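You operate a simulated robot arm through the tools that you are given. There is no shell and no other tool. Be economical: measure what you need, move in short steps, check, and stop when the job is done.

Carry out the task below with a simulated robot arm. There is one attempt and no reset: what you move stays moved.

TASK
Switch the bath off first, move the valve from the basket to the white tray, lid back on.
Fine: rest the lid on the blue mat meanwhile; heat knob to OFF, time knob to 0.

It is judged by the outcome, as a careful person would: the job done as asked, and still so three seconds after it is handed in. It fails if anything else is knocked over, pushed out of place, dropped, spilled or broken. Lids that push on must go on centred and level and be pressed home; caps that screw on are set level and turned clockwise until they are tight.

THE ROBOT
A 6-joint arm with a two-finger parallel gripper, fixed in place. Base frame: the origin is at the foot of the arm, x ahead of it, y to its left, z up; the work surface is at about z = 905. Readings come in mm, rad, newtons and seconds.
With the tool pointing down near the work surface it reaches from about 240 to 660 mm from the base axis. Its first joint turns from -1.152 to 1.152 rad. Payload 2.9 kg.
The TCP is the grasp point between the finger pads, 30 mm short of the fingertips. In the tool frame z runs along the fingers and y along their closing line. Largest opening 110 mm; finger width 20, thickness 10; the body of the gripper, 48 by 112 mm, starts 55 mm behind the TCP.
Orientation is that of the tool frame in the base frame, as [roll, pitch, yaw] about the fixed x, y, z axes, in that order (R = Rz(yaw) Ry(pitch) Rx(roll)). With the fingers straight down and closing along the base's y, the tool's x points along the base's -x, its y along +y and its z along -z.

THE INTERFACE
- The arm moves only by the tool jog_arm. Its argument "plan" is text: rows parted by semicolons, each of 7 numbers parted by spaces: the shift along the base's x, y, z in mm, then the turn, a rotation vector about the base's x, y, z in degrees, then the closure, from 0 (fully open) to 1 (shut). In form: tx ty tz wx wy wz fingers; .... A call has 1 to 10 rows; each row is the pose to reach, as a shift and turn from the pose commanded when the call began. Each row takes 0.2 s and may step no farther than 50 mm and 0.15 rad from the row before; otherwise, or with a gripper value out of range, the whole call is refused. A pose out of reach is approached as far as the arm can. The call stops where the force on the tool passes 90 N (or 10 N more than at its start, if that is more) or the arm is blocked; 0.2 s more then pass. Each finger travels about 108 mm/s and halts on what it meets, pressing with about 26 N; the grip force reading is that of the motor and also rises with nothing between the fingers. The clock runs only during rows and for 0.2 s after the last one: add rows that repeat a pose to give the fingers time. The reply holds the time, the measured pose of the TCP, the force on the tool along the base axes, the opening and the grip force, in the units named above and with some noise, and new pictures: "show" is both (left out), scene, wrist or none.
- Cameras (640 x 400 px; columns grow to the right, rows downward): "scene" is fixed at [86.6, 435.6, 1403.1]; the picture's right is [-0.70, -0.71, 0.00], its down [-0.27, 0.27, -0.93] and it looks along [0.66, -0.65, -0.38] (base axes); focal length 366 px, centre (320, 200). "wrist" rides on the gripper at [-36, 0, -57] in the tool frame; the picture's right is [0.00, -1.00, 0.00], its down [0.97, 0.00, -0.24] and it looks along [0.24, 0.00, 0.97] (tool axes); focal length 218 px, centre (320, 200). There is no depth. A picture from a camera that has moved, and an enlarged one, comes with that camera's place and axes in the base frame and with its lens.
- close_up(camera, box): a new picture of the part [left, top, right, bottom] of that camera's present view, enlarged. The clock stands still meanwhile.
- finish_job(): hands the job in; it is judged then, once.

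Work in short steps. Places have to be worked out from the pictures, the camera data and where the tool is seen: move nearer, look again, correct. Check each grasp and each placing, and mend what went wrong. You have 120 turns and 170 pictures in all, those below and enlarged ones among them. Open the gripper and draw the arm clear of the work before you hand the job in, unless the task says otherwise; then end with one line.

The tools are called after ">>>" as name(argument=value, ...) on one line, values as JSON. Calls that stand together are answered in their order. jog_arm: Moves the arm, as the interface text tells. Its arguments: {"type":"object","properties":{"plan":{"type":"string"},"show":{"type":"string","enum":["both","scene","wrist","none"]}},"required":["plan"]} The other tools are called the same way: close_up (camera, box) takes an enlarged picture of a part of a camera's view; finish_job () hands the job in.

At the start:

```text
time_s: 0.0
tool_pos: [375.1, 127.8, 1229.9]
ee_rot: [-3.141, 0.0, 3.142]
ft_force: [0.4, -0.2, -0.7]
gripper_width: 109.9
gripper_force: 0.0
```

scene: 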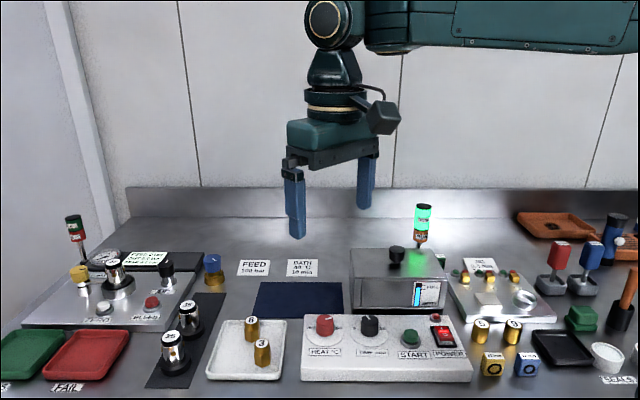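
wrist: 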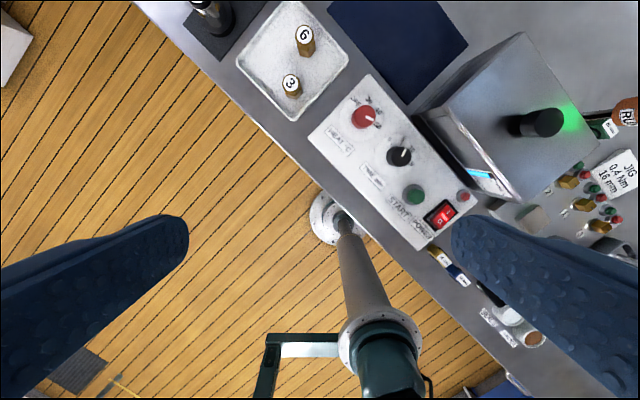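

I see the bath with a knob lid, its control panel, the blue mat and the white tray. I'll look closer at the panel and bath.

>>> close_up(camera="scene", box=[290, 230, 480, 390])

>>> close_up(camera="wrist", box=[300, 60, 600, 260])

```text
2.50 times, centred on (385, 310) of scene
camera zoom: at [86.6, 435.6, 1403.1], right [-0.7, -0.71, 0.0], down [-0.27, 0.27, -0.93], along [0.66, -0.65, -0.38], focal length 914 px, centre (158, -75)
```

zoom: 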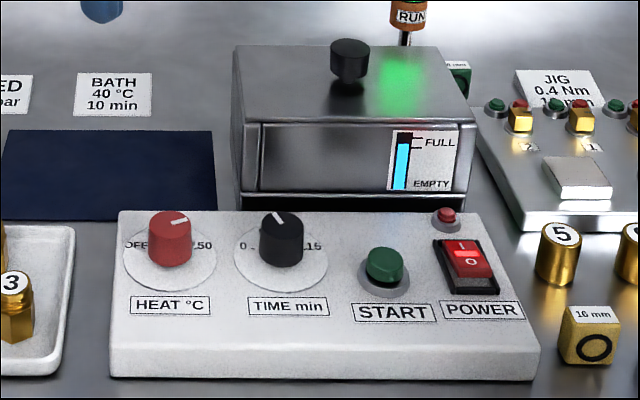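

```text
2.00 times, centred on (450, 160) of wrist
camera zoom: at [412.1, 127.9, 1288.1], right [0.0, -1.0, 0.0], down [-0.97, 0.0, 0.24], along [-0.24, 0.0, -0.97], focal length 436 px, centre (60, 280)
```

zoom: 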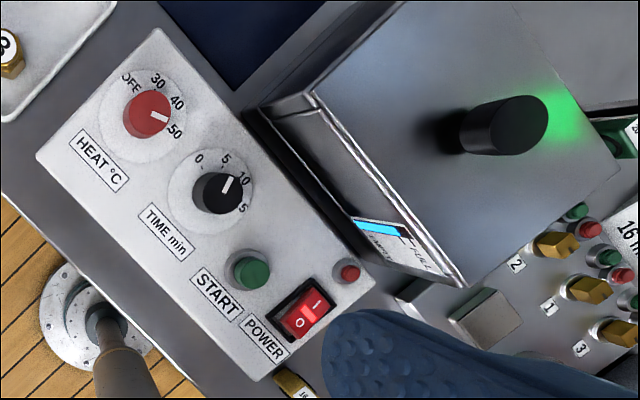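

The rocker is at about (298,-80,937), the heat knob near (455,62,955) and the lid knob top near (439,-128,1032). I'll swing the tool over the panel, turned 45°, to see the dials squarely.

>>> jog_arm(plan="3 -26 -16 0 0 -7.5 0;6 -52 -33 0 0 -15 0;9 -78 -50 0 0 -22.5 0;12 -104 -66 0 0 -30 0;15 -130 -83 0 0 -37.5 0;19 -155 -100 0 0 -45 0;19 -155 -100 0 0 -45 0", show="wrist")

```text
time_s: 1.6
tool_pos: [396.0, -28.5, 1132.8]
ee_rot: [3.141, 0.0, 2.355]
ft_force: [-0.3, 1.2, -1.0]
gripper_width: 110.2
gripper_force: 0.1
camera wrist: at [420.9, -52.4, 1190.0], right [-0.71, -0.71, 0.0], down [-0.69, 0.69, 0.24], along [-0.17, 0.17, -0.97], focal length 218 px, centre (320, 200)
```

wrist: 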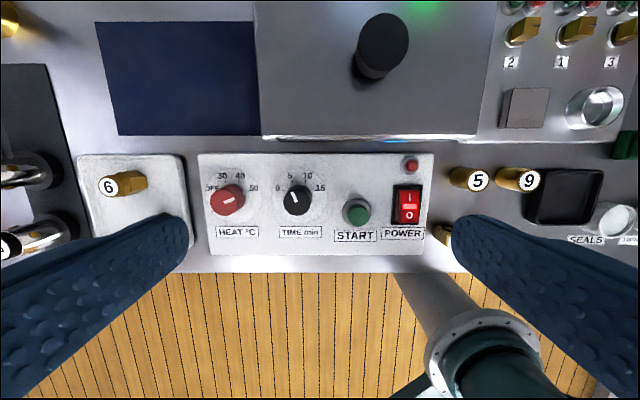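

>>> close_up(camera="wrist", box=[190, 140, 446, 260])

```text
2.50 times, centred on (318, 200) of wrist
camera zoom: at [420.9, -52.4, 1190.0], right [-0.71, -0.71, 0.0], down [-0.69, 0.69, 0.24], along [-0.17, 0.17, -0.97], focal length 546 px, centre (325, 200)
```

zoom: 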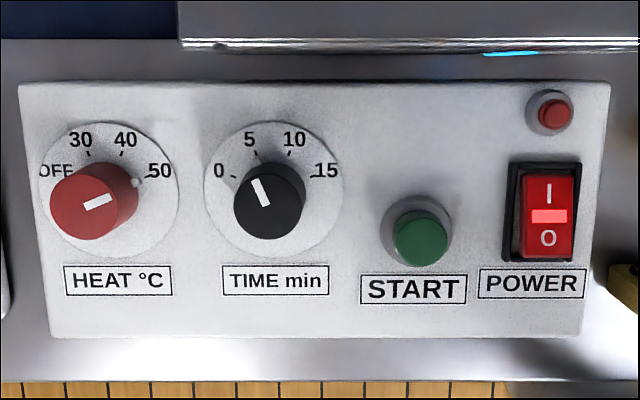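

The dials are clear: heat is near 50 (pointer right), time near 3 (upper-left), and power is lit with I pressed. I'll move with closed fingers above the O side of the rocker, at about (287,-71).

>>> jog_arm(plan="-35 -15 0 0 0 0 1;-70 -30 -30 0 0 0 1;-107 -44 -70 0 0 0 1;-107 -44 -110 0 0 0 1;-107 -44 -140 0 0 0 1;-107 -44 -140 0 0 0 1")

```text
refused: row 3 steps farther than a row can; nothing moved
```

>>> jog_arm(plan="-35 -15 0 0 0 0 1;-70 -30 -30 0 0 0 1;-107 -44 -60 0 0 0 1;-107 -44 -100 0 0 0 1;-107 -44 -140 0 0 0 1;-107 -44 -140 0 0 0 1")

```text
time_s: 3.0
tool_pos: [289.3, -74.0, 987.8]
ee_rot: [-3.14, 0.001, 2.357]
ft_force: [-0.2, 0.1, 0.0]
gripper_width: 0.0
gripper_force: 26.1
camera wrist: at [315.3, -98.9, 1045.2], right [-0.71, -0.71, 0.0], down [-0.69, 0.69, 0.24], along [-0.17, 0.17, -0.97], focal length 218 px, centre (320, 200)
```

scene: 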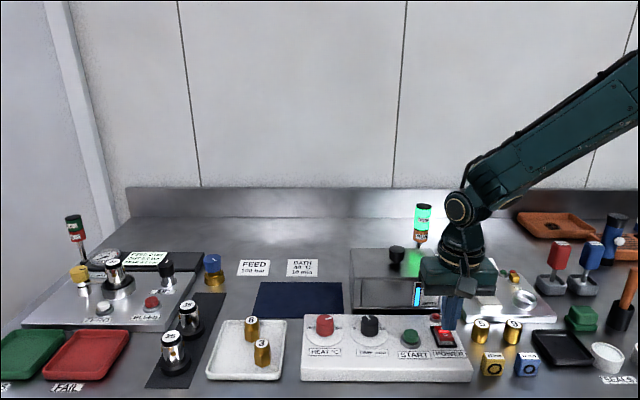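
wrist: 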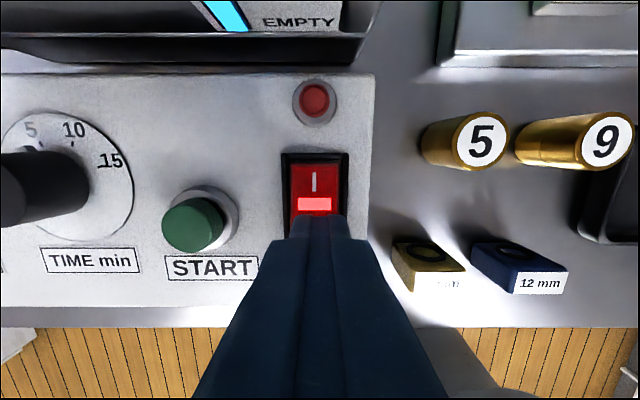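

The fingers line up with the O half, slightly high. I'll nudge toward the O end and press down slowly.

>>> jog_arm(plan="-2 5 0 0 0 0 1;-2 5 -8 0 0 0 1;-2 5 -14 0 0 0 1;-2 5 -18 0 0 0 1;-2 5 -21 0 0 0 1;-2 5 -24 0 0 0 1", show="wrist")

```text
time_s: 4.4
tool_pos: [286.3, -67.6, 971.8]
ee_rot: [3.14, 0.004, 2.356]
ft_force: [-10.7, 2.4, 19.4]
gripper_width: 0.1
gripper_force: 26.3
stopped in row 6: the force on the tool passed its limit (the readings are from after the stop); the commanded pose is now the measured one
camera wrist: at [311.8, -91.9, 1029.7], right [-0.71, -0.71, 0.0], down [-0.69, 0.69, 0.24], along [-0.17, 0.17, -0.97], focal length 218 px, centre (320, 200)
```

wrist: 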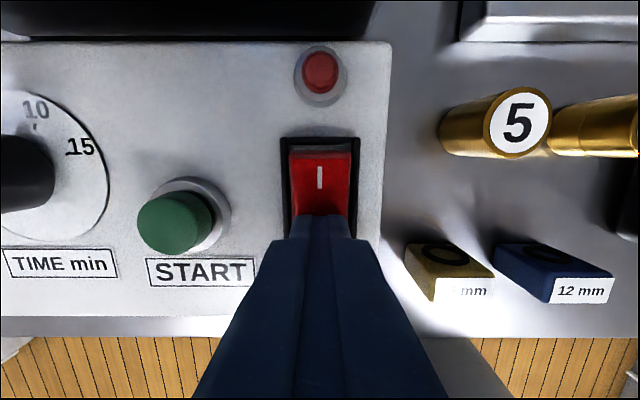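

The rocker has flipped to O and its light is out. I'll rise, shift to the time knob at about (397,6) and open to about 60 mm.

>>> jog_arm(plan="0 0 30 0 0 0 1;0 0 60 0 0 0 1;37 24 60 0 0 0 0.7;74 48 60 0 0 0 0.45;111 72.6 60 0 0 0 0.45;111 72.6 60 0 0 0 0.45;111 72.6 60 0 0 0 0.45", show="wrist")

>>> close_up(camera="scene", box=[290, 230, 480, 390])

```text
time_s: 6.0
tool_pos: [398.8, 4.0, 1032.7]
ee_rot: [3.141, 0.006, 2.357]
ft_force: [0.7, 0.5, -0.3]
gripper_width: 60.6
gripper_force: 0.1
camera wrist: at [423.8, -20.9, 1090.4], right [-0.71, -0.71, 0.0], down [-0.69, 0.69, 0.23], along [-0.16, 0.17, -0.97], focal length 218 px, centre (320, 200)
```

wrist: 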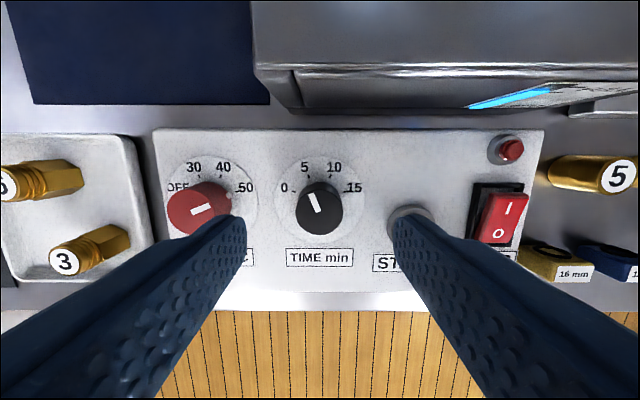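

```text
2.50 times, centred on (385, 310) of scene
camera zoom: at [86.6, 435.6, 1403.1], right [-0.7, -0.71, 0.0], down [-0.27, 0.27, -0.93], along [0.66, -0.65, -0.38], focal length 914 px, centre (158, -75)
```

zoom: 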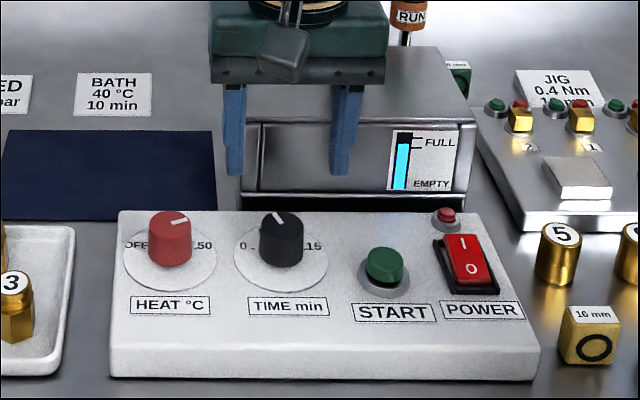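

The power is off and the TCP is centred over the time knob. I'll descend and grip it.

>>> jog_arm(plan="0 0 -25 0 0 0 0.45;0 0 -45 0 0 0 0.45;0 0 -58 0 0 0 0.45;0 0 -58 0 0 0 0.65;0 0 -58 0 0 0 0.8;0 0 -58 0 0 0 0.8", show="wrist")

```text
time_s: 7.4
tool_pos: [398.5, 3.9, 973.6]
ee_rot: [3.138, 0.005, 2.357]
ft_force: [1.0, 0.3, -1.1]
gripper_width: 30.4
gripper_force: 45.6
camera wrist: at [424.4, -20.7, 1030.5], right [-0.71, -0.71, 0.0], down [-0.69, 0.69, 0.23], along [-0.16, 0.17, -0.97], focal length 218 px, centre (320, 200)
```

wrist: 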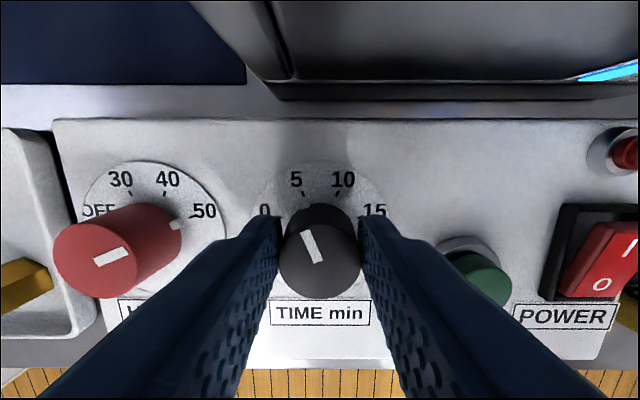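

It is gripped (30.4 mm). I'll turn it counterclockwise about 46° to 0.

>>> jog_arm(plan="0 0 0 0 0 7.7 0.8;0 0 0 0 0 15.3 0.8;0 0 0 0 0 23 0.8;0 0 0 0 0 30.7 0.8;0 0 0 0 0 38.3 0.8;0 0 0 0 0 46 0.8;0 0 0 0 0 46 0.8", show="wrist")

```text
time_s: 9.0
tool_pos: [400.0, 6.4, 974.4]
ee_rot: [3.136, 0.008, -3.116]
ft_force: [20.6, 26.0, -28.2]
gripper_width: 30.5
gripper_force: 45.0
camera wrist: at [435.7, 8.2, 1031.1], right [0.03, -1.0, -0.01], down [-0.97, -0.03, 0.23], along [-0.23, 0.0, -0.97], focal length 218 px, centre (320, 200)
```

wrist: 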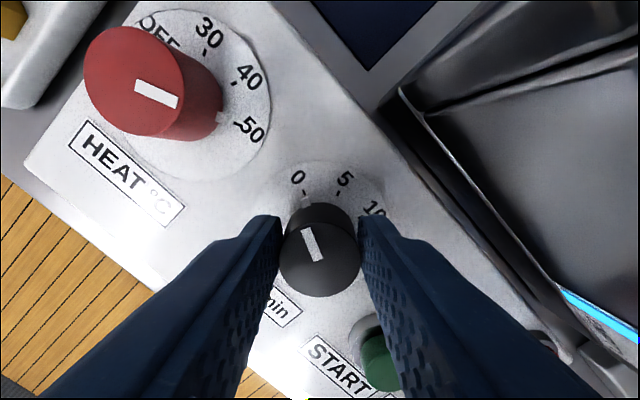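

The pointer appears on the 0 tick. I'll release, rise and check.

>>> jog_arm(plan="0 0 0 0 0 0 0.6;0 0 0 0 0 0 0.45;0 0 20 0 0 0 0.45;0 0 60 0 0 0 0.45;0 0 60 0 0 0 0.45", show="wrist")

>>> close_up(camera="wrist", box=[180, 120, 372, 240])

```text
time_s: 10.2
tool_pos: [397.5, 3.5, 1033.3]
ee_rot: [3.139, 0.003, -3.125]
ft_force: [-0.3, 0.3, 0.3]
gripper_width: 60.8
gripper_force: 0.2
camera wrist: at [433.9, 4.8, 1090.2], right [0.02, -1.0, 0.0], down [-0.97, -0.02, 0.23], along [-0.23, 0.0, -0.97], focal length 218 px, centre (320, 200)
```

wrist: 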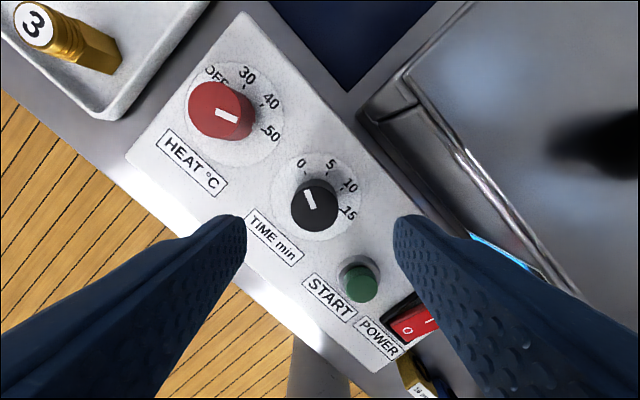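

```text
3.33 times, centred on (276, 180) of wrist
camera zoom: at [433.9, 4.8, 1090.2], right [0.02, -1.0, 0.0], down [-0.97, -0.02, 0.23], along [-0.23, 0.0, -0.97], focal length 728 px, centre (467, 267)
```

zoom: 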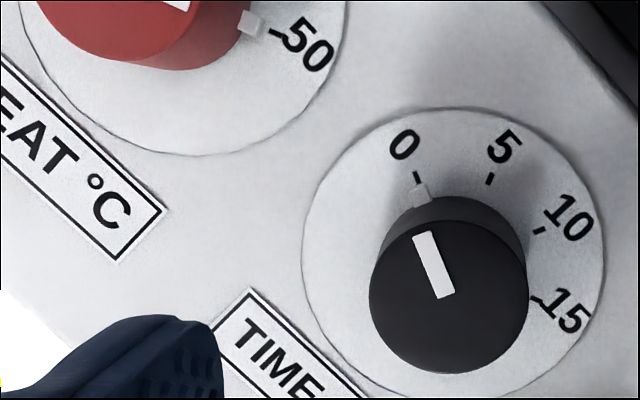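

The time knob marker is exactly on 0. I'll move over the heat knob, pre-rotating −70°.

>>> jog_arm(plan="6 6 0 0 0 -8 0.45;12 12 0 0 0 -16 0.45;18 18 0 0 0 -24 0.45;24 25 0 0 0 -32 0.45;30 31 0 0 0 -40 0.45;36 37 0 0 0 -48 0.45;42 43 0 0 0 -56 0.45;48 50 0 0 0 -64 0.45;55 56.5 0 0 0 -70 0.45;55 56.5 0 0 0 -70 0.45", show="wrist")

```text
time_s: 12.4
tool_pos: [452.2, 60.8, 1032.4]
ee_rot: [3.139, 0.004, 1.937]
ft_force: [0.4, -0.3, 0.1]
gripper_width: 60.5
gripper_force: 0.0
camera wrist: at [466.4, 29.0, 1090.9], right [-0.93, -0.36, 0.0], down [-0.35, 0.91, 0.23], along [-0.08, 0.22, -0.97], focal length 218 px, centre (320, 200)
```

wrist: 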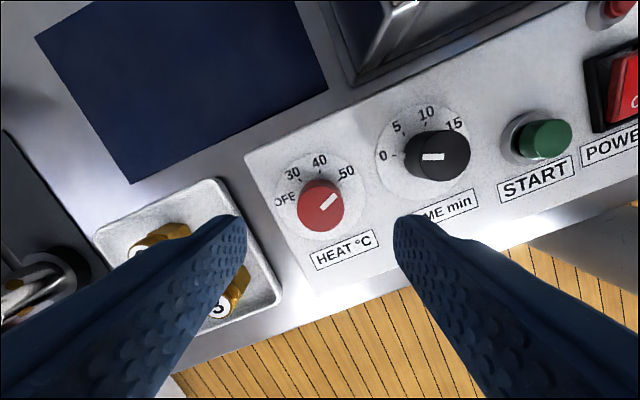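

It is centred over the heat knob. I'll descend and grip.

>>> jog_arm(plan="0 0 -25 0 0 0 0.45;0 0 -45 0 0 0 0.45;0 0 -58 0 0 0 0.45;0 0 -58 0 0 0 0.65;0 0 -58 0 0 0 0.8;0 0 -58 0 0 0 0.8", show="none")

>>> jog_arm(plan="0 0 0 0 0 8 0.8;0 0 0 0 0 16 0.8;0 0 0 0 0 24 0.8;0 0 0 0 0 32 0.8;0 0 0 0 0 40 0.8;0 0 0 0 0 48 0.8;0 0 0 0 0 56 0.8;0 0 0 0 0 64 0.8;0 0 0 0 0 70 0.8;0 0 0 0 0 70 0.8", show="wrist")

```text
time_s: 13.8
tool_pos: [453.3, 64.1, 975.0]
ee_rot: [3.137, 0.004, 1.94]
ft_force: [7.0, 2.8, -5.6]
gripper_width: 29.7
gripper_force: 45.1
```

```text
time_s: 16.0
tool_pos: [452.4, 63.7, 974.6]
ee_rot: [3.138, 0.004, -3.117]
ft_force: [-6.9, 24.7, -3.4]
gripper_width: 29.9
gripper_force: 45.2
camera wrist: at [489.0, 64.7, 1032.6], right [0.03, -1.0, -0.01], down [-0.97, -0.03, 0.24], along [-0.24, 0.0, -0.97], focal length 218 px, centre (320, 200)
```

wrist: 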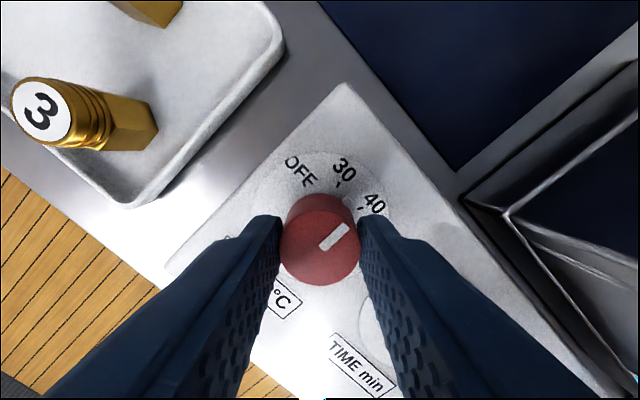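

The knob turned 70° to midway. I'll release, rotate back 70° in place and regrip.

>>> jog_arm(plan="0 0 0 0 0 0 0.6;0 0 0 0 0 -8 0.45;0 0 0 0 0 -16 0.45;0 0 0 0 0 -24 0.45;0 0 0 0 0 -32 0.45;0 0 0 0 0 -40 0.45;0 0 0 0 0 -48 0.45;0 0 0 0 0 -56 0.45;0 0 0 0 0 -64 0.45;0 0 0 0 0 -70 0.45", show="none")

>>> jog_arm(plan="0 0 0 0 0 0 0.65;0 0 0 0 0 0 0.8;0 0 0 0 0 0 0.8", show="wrist")

```text
time_s: 18.2
tool_pos: [452.9, 62.5, 975.9]
ee_rot: [3.139, 0.006, 1.935]
ft_force: [0.6, 0.0, -0.4]
gripper_width: 60.5
gripper_force: 0.1
```

```text
time_s: 19.0
tool_pos: [453.3, 60.7, 974.3]
ee_rot: [3.139, 0.007, 1.939]
ft_force: [-1.4, -1.2, 1.3]
gripper_width: 30.4
gripper_force: 44.9
camera wrist: at [466.2, 28.9, 1033.5], right [-0.93, -0.36, 0.0], down [-0.35, 0.91, 0.23], along [-0.08, 0.22, -0.97], focal length 218 px, centre (320, 200)
```

wrist: 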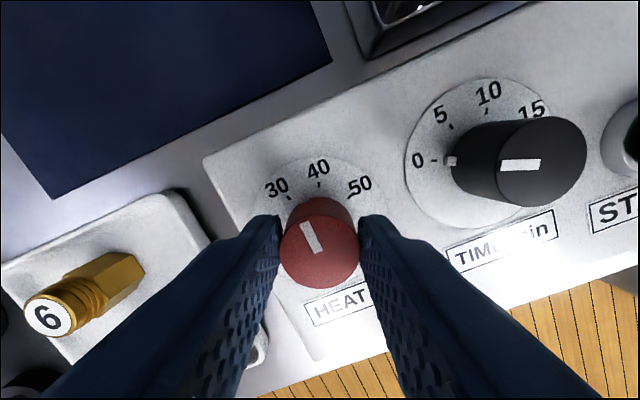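

The pointer is at about 88° (middle), so it needs about 71° more.

>>> jog_arm(plan="0 0 0 0 0 8 0.8;0 0 0 0 0 16 0.8;0 0 0 0 0 24 0.8;0 0 0 0 0 32 0.8;0 0 0 0 0 40 0.8;0 0 0 0 0 48 0.8;0 0 0 0 0 56 0.8;0 0 0 0 0 64 0.8;0 0 0 0 0 71 0.8;0 0 0 0 0 71 0.8", show="none")

>>> jog_arm(plan="0 0 0 0 0 0 0.6;0 0 0 0 0 0 0.45;0 0 20 0 0 0 0.45;0 0 60 0 0 0 0.45;0 0 60 0 0 0 0.45", show="wrist")

>>> close_up(camera="wrist", box=[224, 120, 416, 240])

```text
time_s: 21.2
tool_pos: [454.2, 62.9, 975.6]
ee_rot: [3.137, 0.008, -3.101]
ft_force: [8.3, 20.4, 9.8]
gripper_width: 30.3
gripper_force: 44.7
```

```text
time_s: 22.4
tool_pos: [456.0, 61.4, 1034.0]
ee_rot: [3.138, 0.005, -3.106]
ft_force: [0.4, -0.5, -0.1]
gripper_width: 60.5
gripper_force: 0.2
camera wrist: at [491.2, 62.7, 1092.6], right [0.04, -1.0, 0.0], down [-0.97, -0.04, 0.24], along [-0.24, -0.01, -0.97], focal length 218 px, centre (320, 200)
```

wrist: 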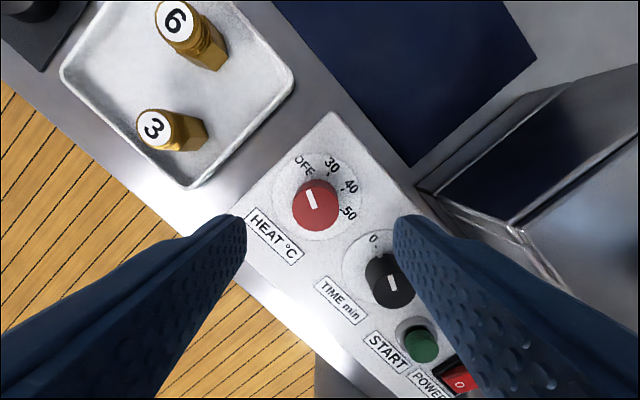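

```text
3.33 times, centred on (320, 180) of wrist
camera zoom: at [491.2, 62.7, 1092.6], right [0.04, -1.0, 0.0], down [-0.97, -0.04, 0.24], along [-0.24, -0.01, -0.97], focal length 728 px, centre (320, 267)
```

zoom: 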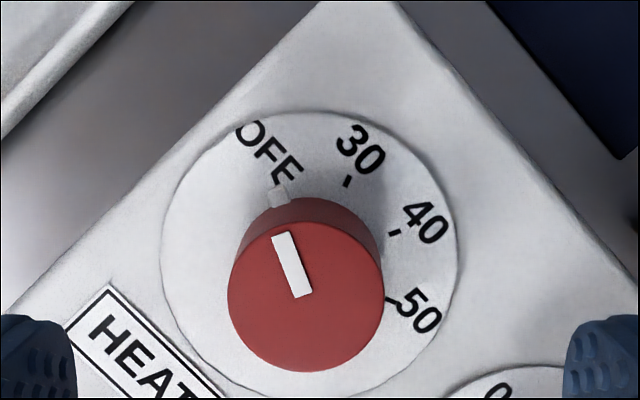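

Heat is exactly on OFF. Next comes the lid: I'll rise and move above its knob at about (437,-125).

>>> jog_arm(plan="0 0 40 0 0 -6 0.45;0 0 80 0 0 -13 0.45;-4 -37 90 0 0 -20 0.45;-8 -74 90 0 0 -27 0.45;-12 -111 90 0 0 -34 0.45;-16 -148 90 0 0 -41 0.45;-19 -186 90 0 0 -47 0.45;-19 -186 90 0 0 -47 0.45")

```text
time_s: 24.2
tool_pos: [432.0, -124.9, 1125.9]
ee_rot: [3.136, 0.006, 2.357]
ft_force: [0.1, -0.2, 1.0]
gripper_width: 60.7
gripper_force: 0.1
camera wrist: at [457.3, -149.1, 1183.4], right [-0.71, -0.71, 0.0], down [-0.69, 0.69, 0.23], along [-0.16, 0.17, -0.97], focal length 218 px, centre (320, 200)
```

scene: 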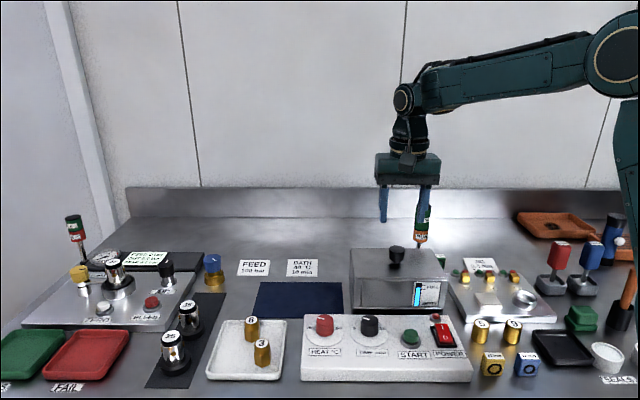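
wrist: 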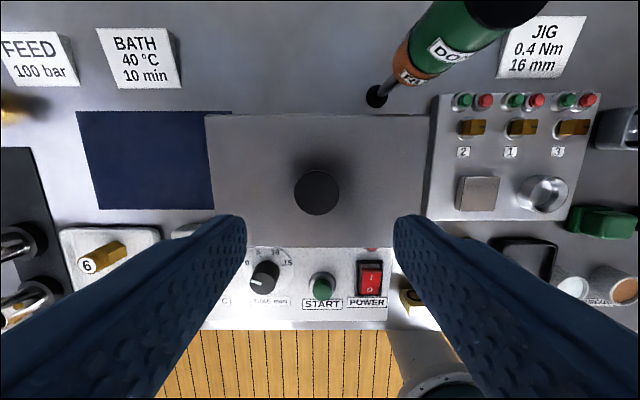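

The TCP is within a few mm of the knob centre. I'll correct it and lower so the tips straddle the knob.

>>> jog_arm(plan="5.2 -1.3 -30 0 0 0 0.45;5.2 -1.3 -60 0 0 0 0.45;5.2 -1.3 -76 0 0 0 0.45;5.2 -1.3 -76 0 0 0 0.45")

>>> close_up(camera="scene", box=[335, 180, 463, 300])

```text
time_s: 25.2
tool_pos: [438.8, -125.1, 1048.7]
ee_rot: [3.139, 0.005, 2.356]
ft_force: [0.4, 0.9, -0.2]
gripper_width: 60.4
gripper_force: 0.0
camera wrist: at [464.7, -149.7, 1107.2], right [-0.71, -0.71, 0.0], down [-0.69, 0.69, 0.23], along [-0.16, 0.17, -0.97], focal length 218 px, centre (320, 200)
```

scene: 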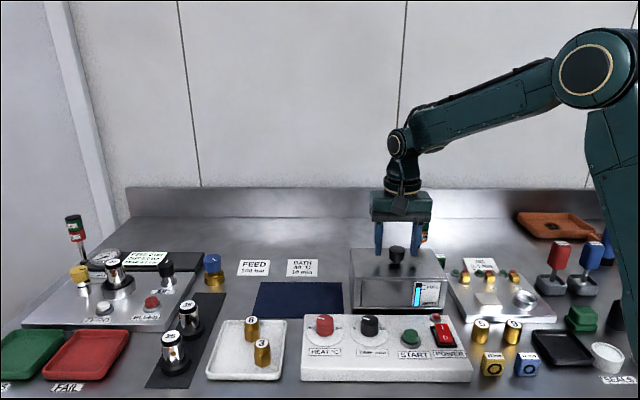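
wrist: 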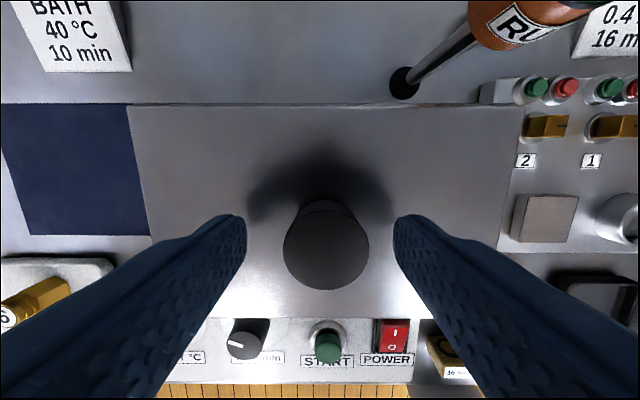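

```text
3.33 times, centred on (399, 240) of scene
camera zoom: at [86.6, 435.6, 1403.1], right [-0.7, -0.71, 0.0], down [-0.27, 0.27, -0.93], along [0.66, -0.65, -0.38], focal length 1219 px, centre (57, 67)
```

zoom: 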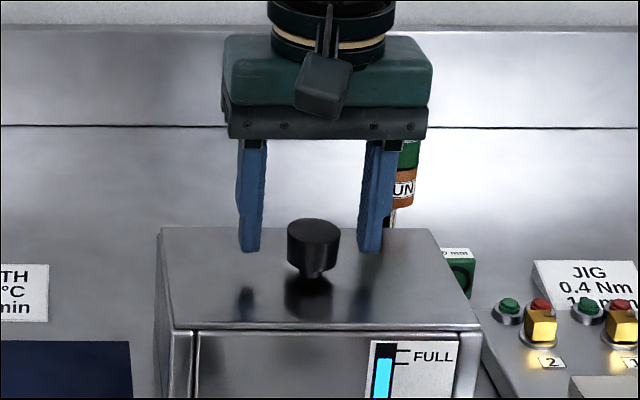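

The tips straddle the knob about 10 mm above the lid. I'll lower 7 mm more and close.

>>> jog_arm(plan="-1.4 -1.4 -4 0 0 0 0.45;-1.4 -1.4 -7 0 0 0 0.45;-1.4 -1.4 -7 0 0 0 0.65;-1.4 -1.4 -7 0 0 0 0.85;-1.4 -1.4 -7 0 0 0 0.85", show="wrist")

```text
time_s: 26.4
tool_pos: [438.1, -125.3, 1043.6]
ee_rot: [3.138, 0.004, 2.358]
ft_force: [-0.4, 0.4, -1.3]
gripper_width: 30.5
gripper_force: 25.7
camera wrist: at [463.5, -150.3, 1100.5], right [-0.71, -0.71, 0.0], down [-0.69, 0.69, 0.23], along [-0.16, 0.17, -0.97], focal length 218 px, centre (320, 200)
```

wrist: 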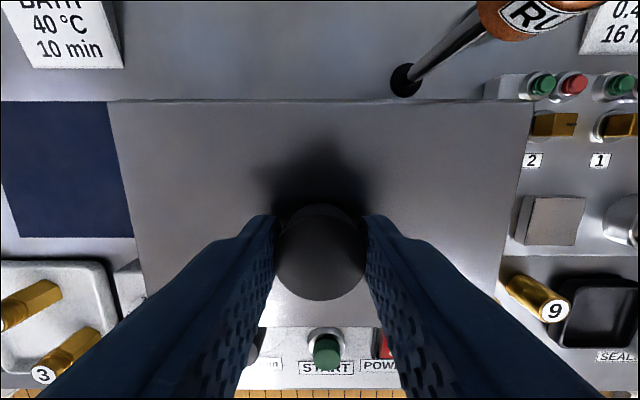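

It is gripped at 30.5 mm. I'll lift straight up.

>>> jog_arm(plan="0 0 8 0 0 0 0.85;0 0 18 0 0 0 0.85;0 0 35 0 0 0 0.85;0 0 60 0 0 0 0.85;0 0 60 0 0 0 0.85")

>>> close_up(camera="scene", box=[320, 160, 480, 310])

```text
time_s: 27.6
tool_pos: [438.3, -128.6, 1102.8]
ee_rot: [3.14, 0.006, 2.357]
ft_force: [0.6, 0.4, -2.4]
gripper_width: 30.9
gripper_force: 26.1
camera wrist: at [463.4, -153.2, 1160.4], right [-0.71, -0.71, 0.0], down [-0.69, 0.69, 0.23], along [-0.16, 0.17, -0.97], focal length 218 px, centre (320, 200)
```

scene: 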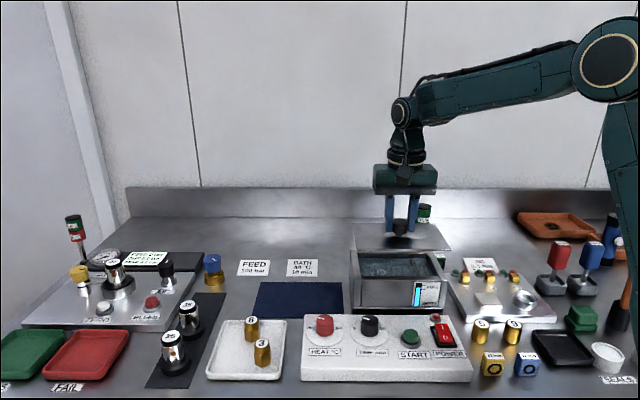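
wrist: 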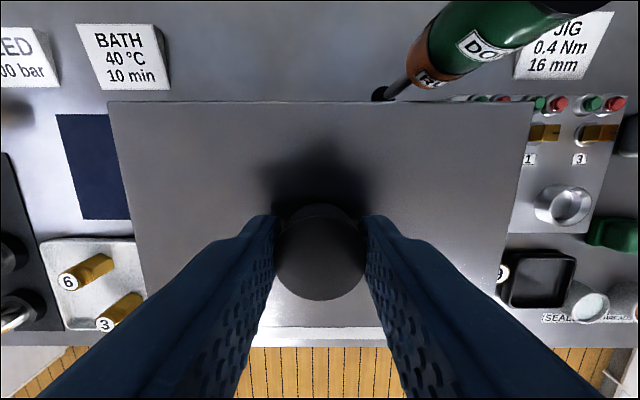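

```text
2.67 times, centred on (400, 235) of scene
camera zoom: at [86.6, 435.6, 1403.1], right [-0.7, -0.71, 0.0], down [-0.27, 0.27, -0.93], along [0.66, -0.65, -0.38], focal length 975 px, centre (107, 107)
```

zoom: 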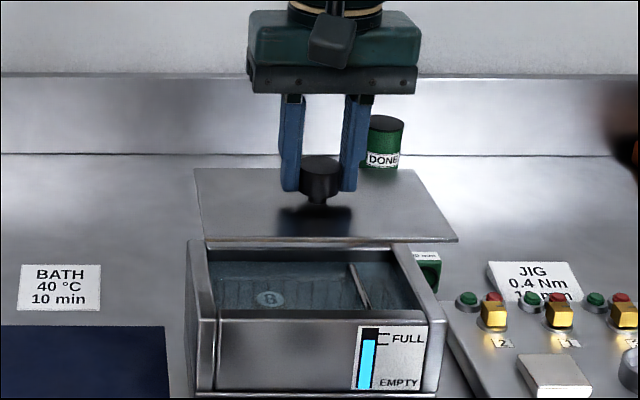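

The lid came off cleanly, and the water and basket are visible. I'll carry it over the mat centre, about (588,10).

>>> jog_arm(plan="20 18 0 0 0 0 0.85;50 45 0 0 0 0 0.85;80 73 0 0 0 0 0.85;110 100 0 0 0 0 0.85;135 123 0 0 0 0 0.85;150 137 0 0 0 0 0.85;150 137 0 0 0 0 0.85")

```text
time_s: 29.2
tool_pos: [588.3, 7.7, 1102.7]
ee_rot: [3.139, 0.006, 2.356]
ft_force: [-0.2, 0.1, -0.7]
gripper_width: 31.1
gripper_force: 26.4
camera wrist: at [614.4, -16.6, 1160.0], right [-0.71, -0.71, 0.0], down [-0.69, 0.69, 0.23], along [-0.16, 0.17, -0.97], focal length 218 px, centre (320, 200)
```

scene: 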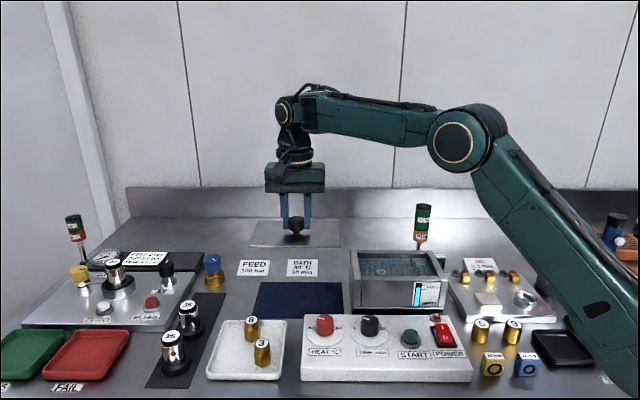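
wrist: 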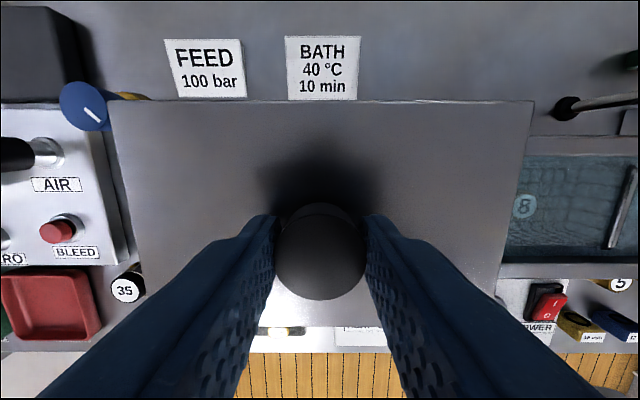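

I'll lower most of the way toward the mat, then check its margins.

>>> jog_arm(plan="0 0 -40 0 0 0 0.85;0 0 -80 0 0 0 0.85;0 0 -110 0 0 0 0.85;0 0 -130 0 0 0 0.85;0 0 -130 0 0 0 0.85", show="wrist")

>>> close_up(camera="scene", box=[220, 220, 380, 330])

```text
time_s: 30.4
tool_pos: [586.8, 11.5, 969.3]
ee_rot: [3.138, 0.006, 2.358]
ft_force: [-0.7, -0.2, -1.6]
gripper_width: 30.9
gripper_force: 26.0
camera wrist: at [612.5, -12.7, 1028.0], right [-0.71, -0.71, 0.0], down [-0.69, 0.69, 0.23], along [-0.16, 0.17, -0.97], focal length 218 px, centre (320, 200)
```

wrist: 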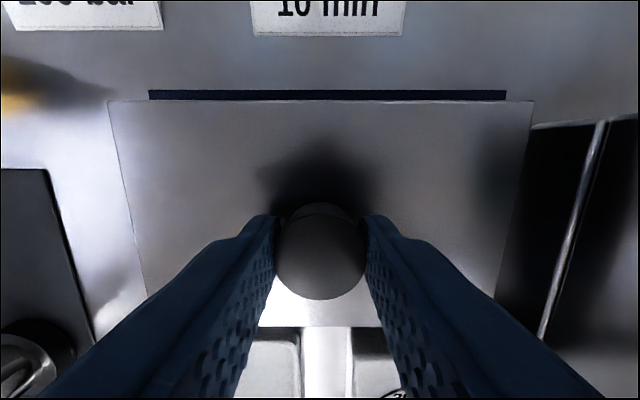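

```text
3.64 times, centred on (300, 275) of scene
camera zoom: at [86.6, 435.6, 1403.1], right [-0.7, -0.71, 0.0], down [-0.27, 0.27, -0.93], along [0.66, -0.65, -0.38], focal length 1330 px, centre (393, -73)
```

zoom: 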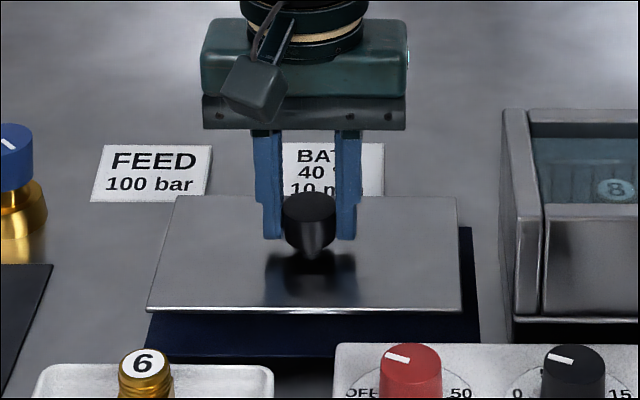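

The lid is over the mat. It needs a nudge of about 3 mm, then I'll lower gently to contact.

>>> jog_arm(plan="-0.4 -3.9 -8 0 0 0 0.85;-0.4 -3.9 -14 0 0 0 0.85;-0.4 -3.9 -18 0 0 0 0.85;-0.4 -3.9 -20 0 0 0 0.85;-0.4 -3.9 -22 0 0 0 0.85", show="none")

>>> close_up(camera="scene", box=[220, 220, 380, 330])

```text
time_s: 31.6
tool_pos: [588.7, 5.8, 950.5]
ee_rot: [3.138, 0.005, 2.357]
ft_force: [0.0, 1.0, -1.6]
gripper_width: 30.8
gripper_force: 26.3
```

```text
3.64 times, centred on (300, 275) of scene
camera zoom: at [86.6, 435.6, 1403.1], right [-0.7, -0.71, 0.0], down [-0.27, 0.27, -0.93], along [0.66, -0.65, -0.38], focal length 1330 px, centre (393, -73)
```

zoom: 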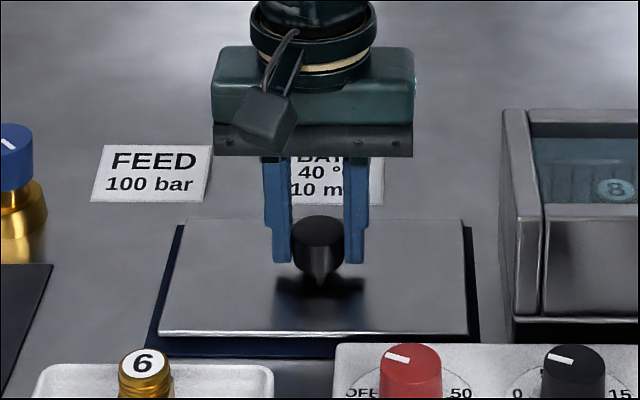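

The margins are good, with a few mm still to go. I'll continue down in small steps.

>>> jog_arm(plan="0 0 -2 0 0 0 0.85;0 0 -4 0 0 0 0.85;0 0 -5.5 0 0 0 0.85;0 0 -7 0 0 0 0.85", show="none")

>>> close_up(camera="scene", box=[220, 220, 380, 330])

```text
time_s: 32.6
tool_pos: [587.1, 5.4, 944.4]
ee_rot: [3.14, 0.005, 2.358]
ft_force: [-1.1, 0.9, 3.5]
gripper_width: 30.9
gripper_force: 26.1
```

```text
3.64 times, centred on (300, 275) of scene
camera zoom: at [86.5, 435.6, 1403.1], right [-0.7, -0.71, 0.0], down [-0.27, 0.27, -0.93], along [0.66, -0.65, -0.38], focal length 1330 px, centre (393, -73)
```

zoom: 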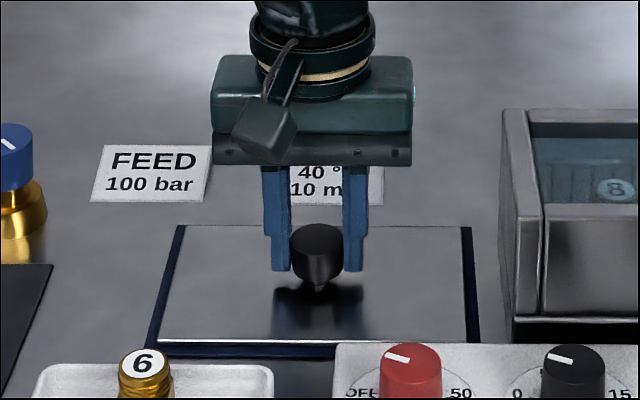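

Contact has begun (3.5 N). I'll go 1 mm more, release, and rise.

>>> jog_arm(plan="0 0 -1 0 0 0 0.85;0 0 -1 0 0 0 0.7;0 0 -1 0 0 0 0.45;0 0 -1 0 0 0 0.45;0 0 20 0 0 0 0.45;0 0 60 0 0 0 0.45;0 0 100 0 0 0 0.45;0 0 140 0 0 0 0.45")

```text
time_s: 34.4
tool_pos: [581.9, 3.4, 1088.0]
ee_rot: [3.139, 0.006, 2.357]
ft_force: [-0.6, 0.3, 0.6]
gripper_width: 60.3
gripper_force: 0.1
camera wrist: at [607.9, -21.0, 1145.2], right [-0.71, -0.71, 0.0], down [-0.69, 0.69, 0.24], along [-0.17, 0.17, -0.97], focal length 218 px, centre (320, 200)
```

scene: 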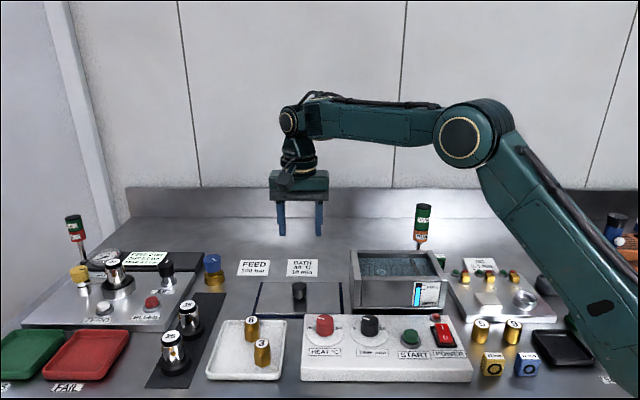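
wrist: 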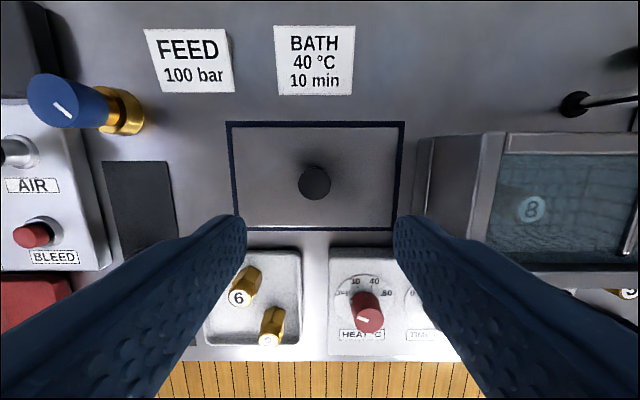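

The lid is centred on the mat. I'll move over the open bath to see the valve.

>>> jog_arm(plan="-29 -26 10 0 0 0 0.45;-58 -52 10 0 0 0 0.45;-87 -78 10 0 0 0 0.45;-116 -104 10 0 0 0 0.45;-145 -130 10 0 0 0 0.45;-145 -130 10 0 0 0 0.45", show="wrist")

>>> close_up(camera="wrist", box=[192, 80, 448, 240])

>>> close_up(camera="scene", box=[340, 230, 460, 320])

```text
time_s: 35.8
tool_pos: [442.7, -125.1, 1090.8]
ee_rot: [3.14, 0.005, 2.357]
ft_force: [-0.5, 1.0, -0.5]
gripper_width: 60.4
gripper_force: 0.0
camera wrist: at [468.9, -147.2, 1149.5], right [-0.71, -0.71, 0.0], down [-0.69, 0.69, 0.23], along [-0.16, 0.17, -0.97], focal length 218 px, centre (320, 200)
```

wrist: 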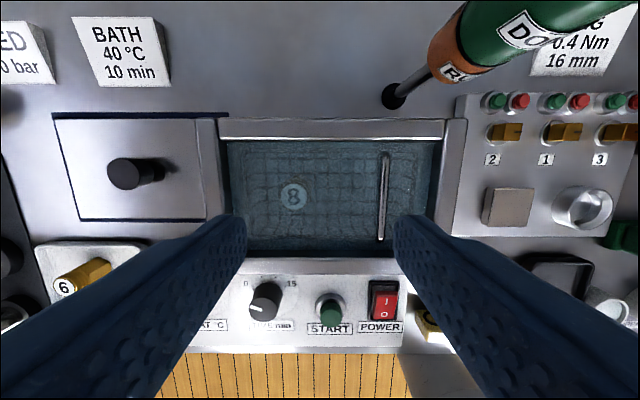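

```text
2.50 times, centred on (320, 160) of wrist
camera zoom: at [468.9, -147.2, 1149.5], right [-0.71, -0.71, 0.0], down [-0.69, 0.69, 0.23], along [-0.16, 0.17, -0.97], focal length 546 px, centre (320, 300)
```

zoom: 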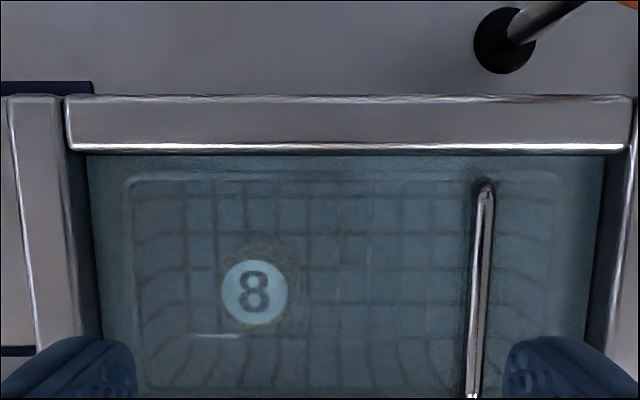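

```text
4.44 times, centred on (400, 275) of scene
camera zoom: at [86.5, 435.6, 1403.1], right [-0.7, -0.71, 0.0], down [-0.27, 0.27, -0.93], along [0.66, -0.65, -0.38], focal length 1625 px, centre (-36, -133)
```

zoom: 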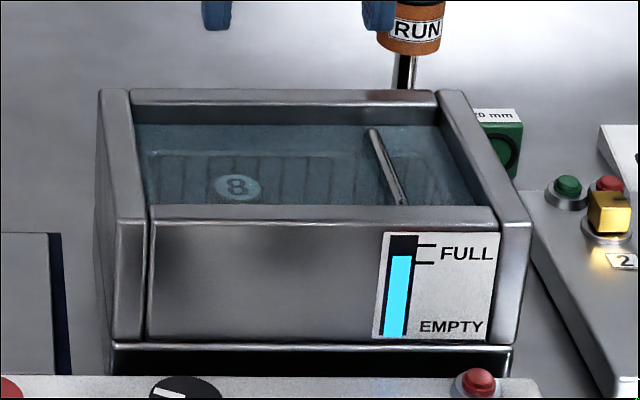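

Valve 8 stands upright in the basket, its top at about u/v → (456,-105), z≈978. I'll line up above it with a narrowed opening and look again just over the water.

>>> jog_arm(plan="6 8 0 0 0 0 0.55;12.7 16.9 0 0 0 0 0.64;12.7 16.9 -30 0 0 0 0.64;12.7 16.9 -60 0 0 0 0.64;12.7 16.9 -60 0 0 0 0.64", show="wrist")

>>> close_up(camera="scene", box=[340, 220, 460, 310])

>>> close_up(camera="scene", box=[200, 300, 320, 390])

```text
time_s: 37.0
tool_pos: [454.0, -107.8, 1034.7]
ee_rot: [3.138, 0.006, 2.358]
ft_force: [-1.0, -0.2, 0.6]
gripper_width: 39.3
gripper_force: 0.0
camera wrist: at [479.0, -132.1, 1090.7], right [-0.71, -0.71, 0.0], down [-0.69, 0.69, 0.23], along [-0.16, 0.17, -0.97], focal length 218 px, centre (320, 200)
```

wrist: 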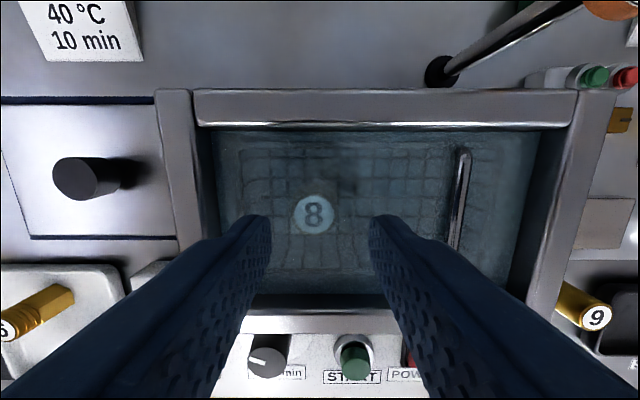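

```text
4.44 times, centred on (400, 265) of scene
camera zoom: at [86.6, 435.6, 1403.1], right [-0.7, -0.71, 0.0], down [-0.27, 0.27, -0.93], along [0.66, -0.65, -0.38], focal length 1625 px, centre (-36, -89)
```

zoom: 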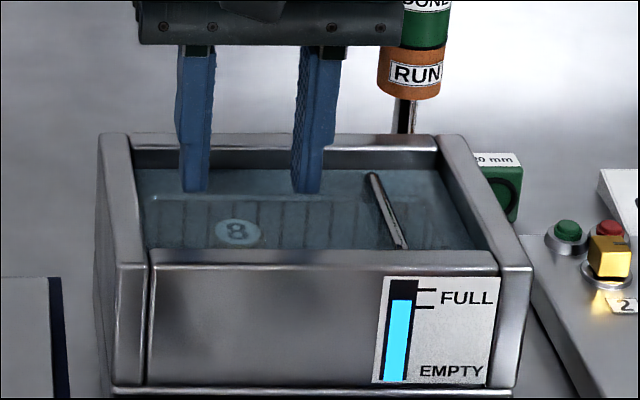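

```text
4.44 times, centred on (260, 345) of scene
camera zoom: at [86.6, 435.6, 1403.1], right [-0.7, -0.71, 0.0], down [-0.27, 0.27, -0.93], along [0.66, -0.65, -0.38], focal length 1625 px, centre (587, -444)
```

zoom: 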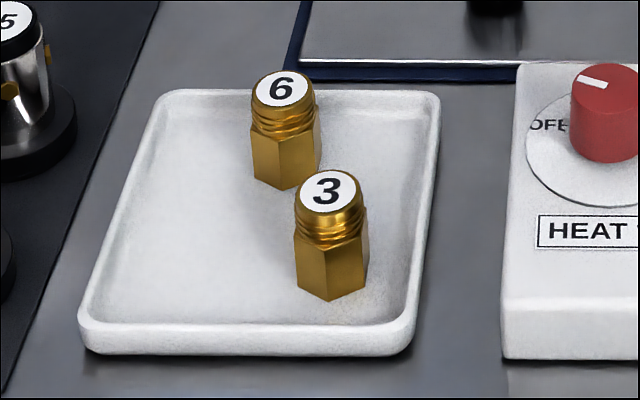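

I see the valve's shape: hex about 25 mm, height about 42 mm. I'll correct ~3.5 mm left and lower into the basket with TCP at about 972.

>>> jog_arm(plan="3.5 1.4 0 0 0 0 0.62;3.5 1.4 -20 0 0 0 0.62;3.5 1.4 -38 0 0 0 0.62;3.5 1.4 -50 0 0 0 0.62;3.5 1.4 -61 0 0 0 0.62;3.5 1.4 -61 0 0 0 0.62")

>>> close_up(camera="scene", box=[340, 220, 460, 310])

```text
time_s: 38.4
tool_pos: [458.0, -106.8, 971.6]
ee_rot: [3.137, 0.006, 2.358]
ft_force: [-0.2, 0.3, -0.1]
gripper_width: 41.7
gripper_force: 0.0
camera wrist: at [484.1, -131.1, 1029.6], right [-0.71, -0.71, 0.0], down [-0.69, 0.69, 0.23], along [-0.16, 0.17, -0.97], focal length 218 px, centre (320, 200)
```

scene: 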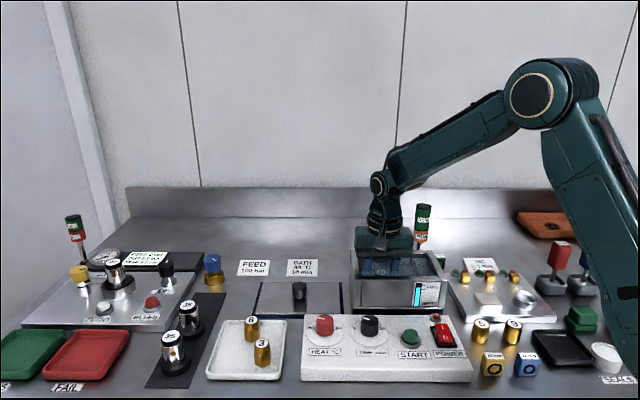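
wrist: 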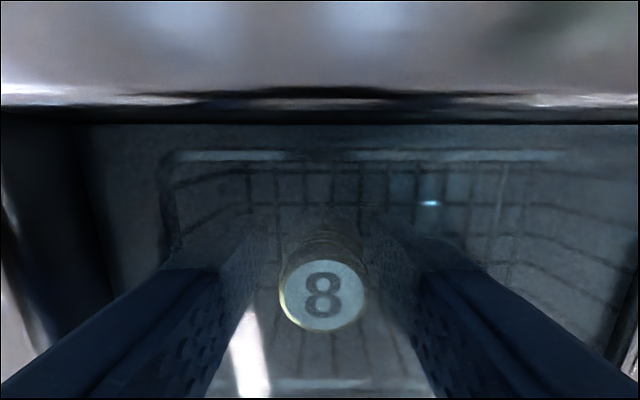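

```text
4.44 times, centred on (400, 265) of scene
camera zoom: at [86.6, 435.6, 1403.1], right [-0.7, -0.71, 0.0], down [-0.27, 0.27, -0.93], along [0.66, -0.65, -0.38], focal length 1625 px, centre (-36, -89)
```

zoom: 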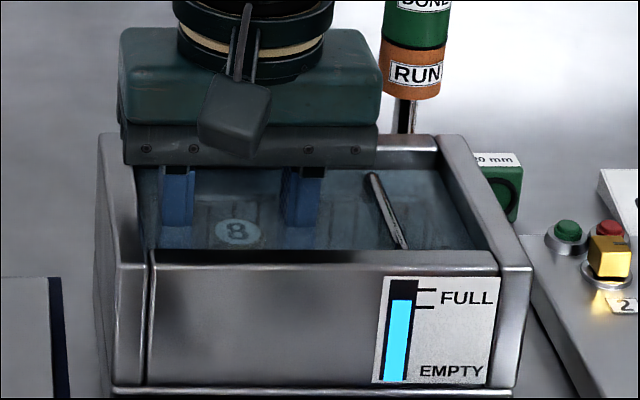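

The label sits about 4 mm toward −v of the TCP and is centred in u. I'll shift, drop 4 mm and close.

>>> jog_arm(plan="-2.8 2.8 0 0 0 0 0.62;-2.8 2.8 -4 0 0 0 0.62;-2.8 2.8 -4 0 0 0 0.75;-2.8 2.8 -4 0 0 0 0.9;-2.8 2.8 -4 0 0 0 0.9", show="wrist")

```text
time_s: 39.6
tool_pos: [456.2, -103.6, 968.8]
ee_rot: [3.139, 0.006, 2.357]
ft_force: [-1.9, -1.9, 17.7]
gripper_width: 29.3
gripper_force: 26.0
camera wrist: at [481.0, -128.4, 1026.8], right [-0.71, -0.71, 0.0], down [-0.69, 0.69, 0.23], along [-0.16, 0.17, -0.97], focal length 218 px, centre (320, 200)
```

wrist: 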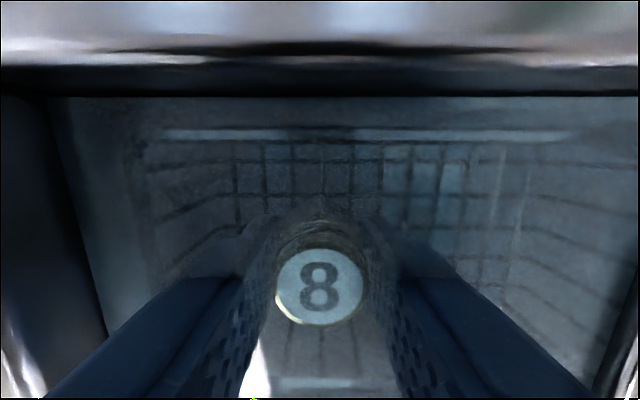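

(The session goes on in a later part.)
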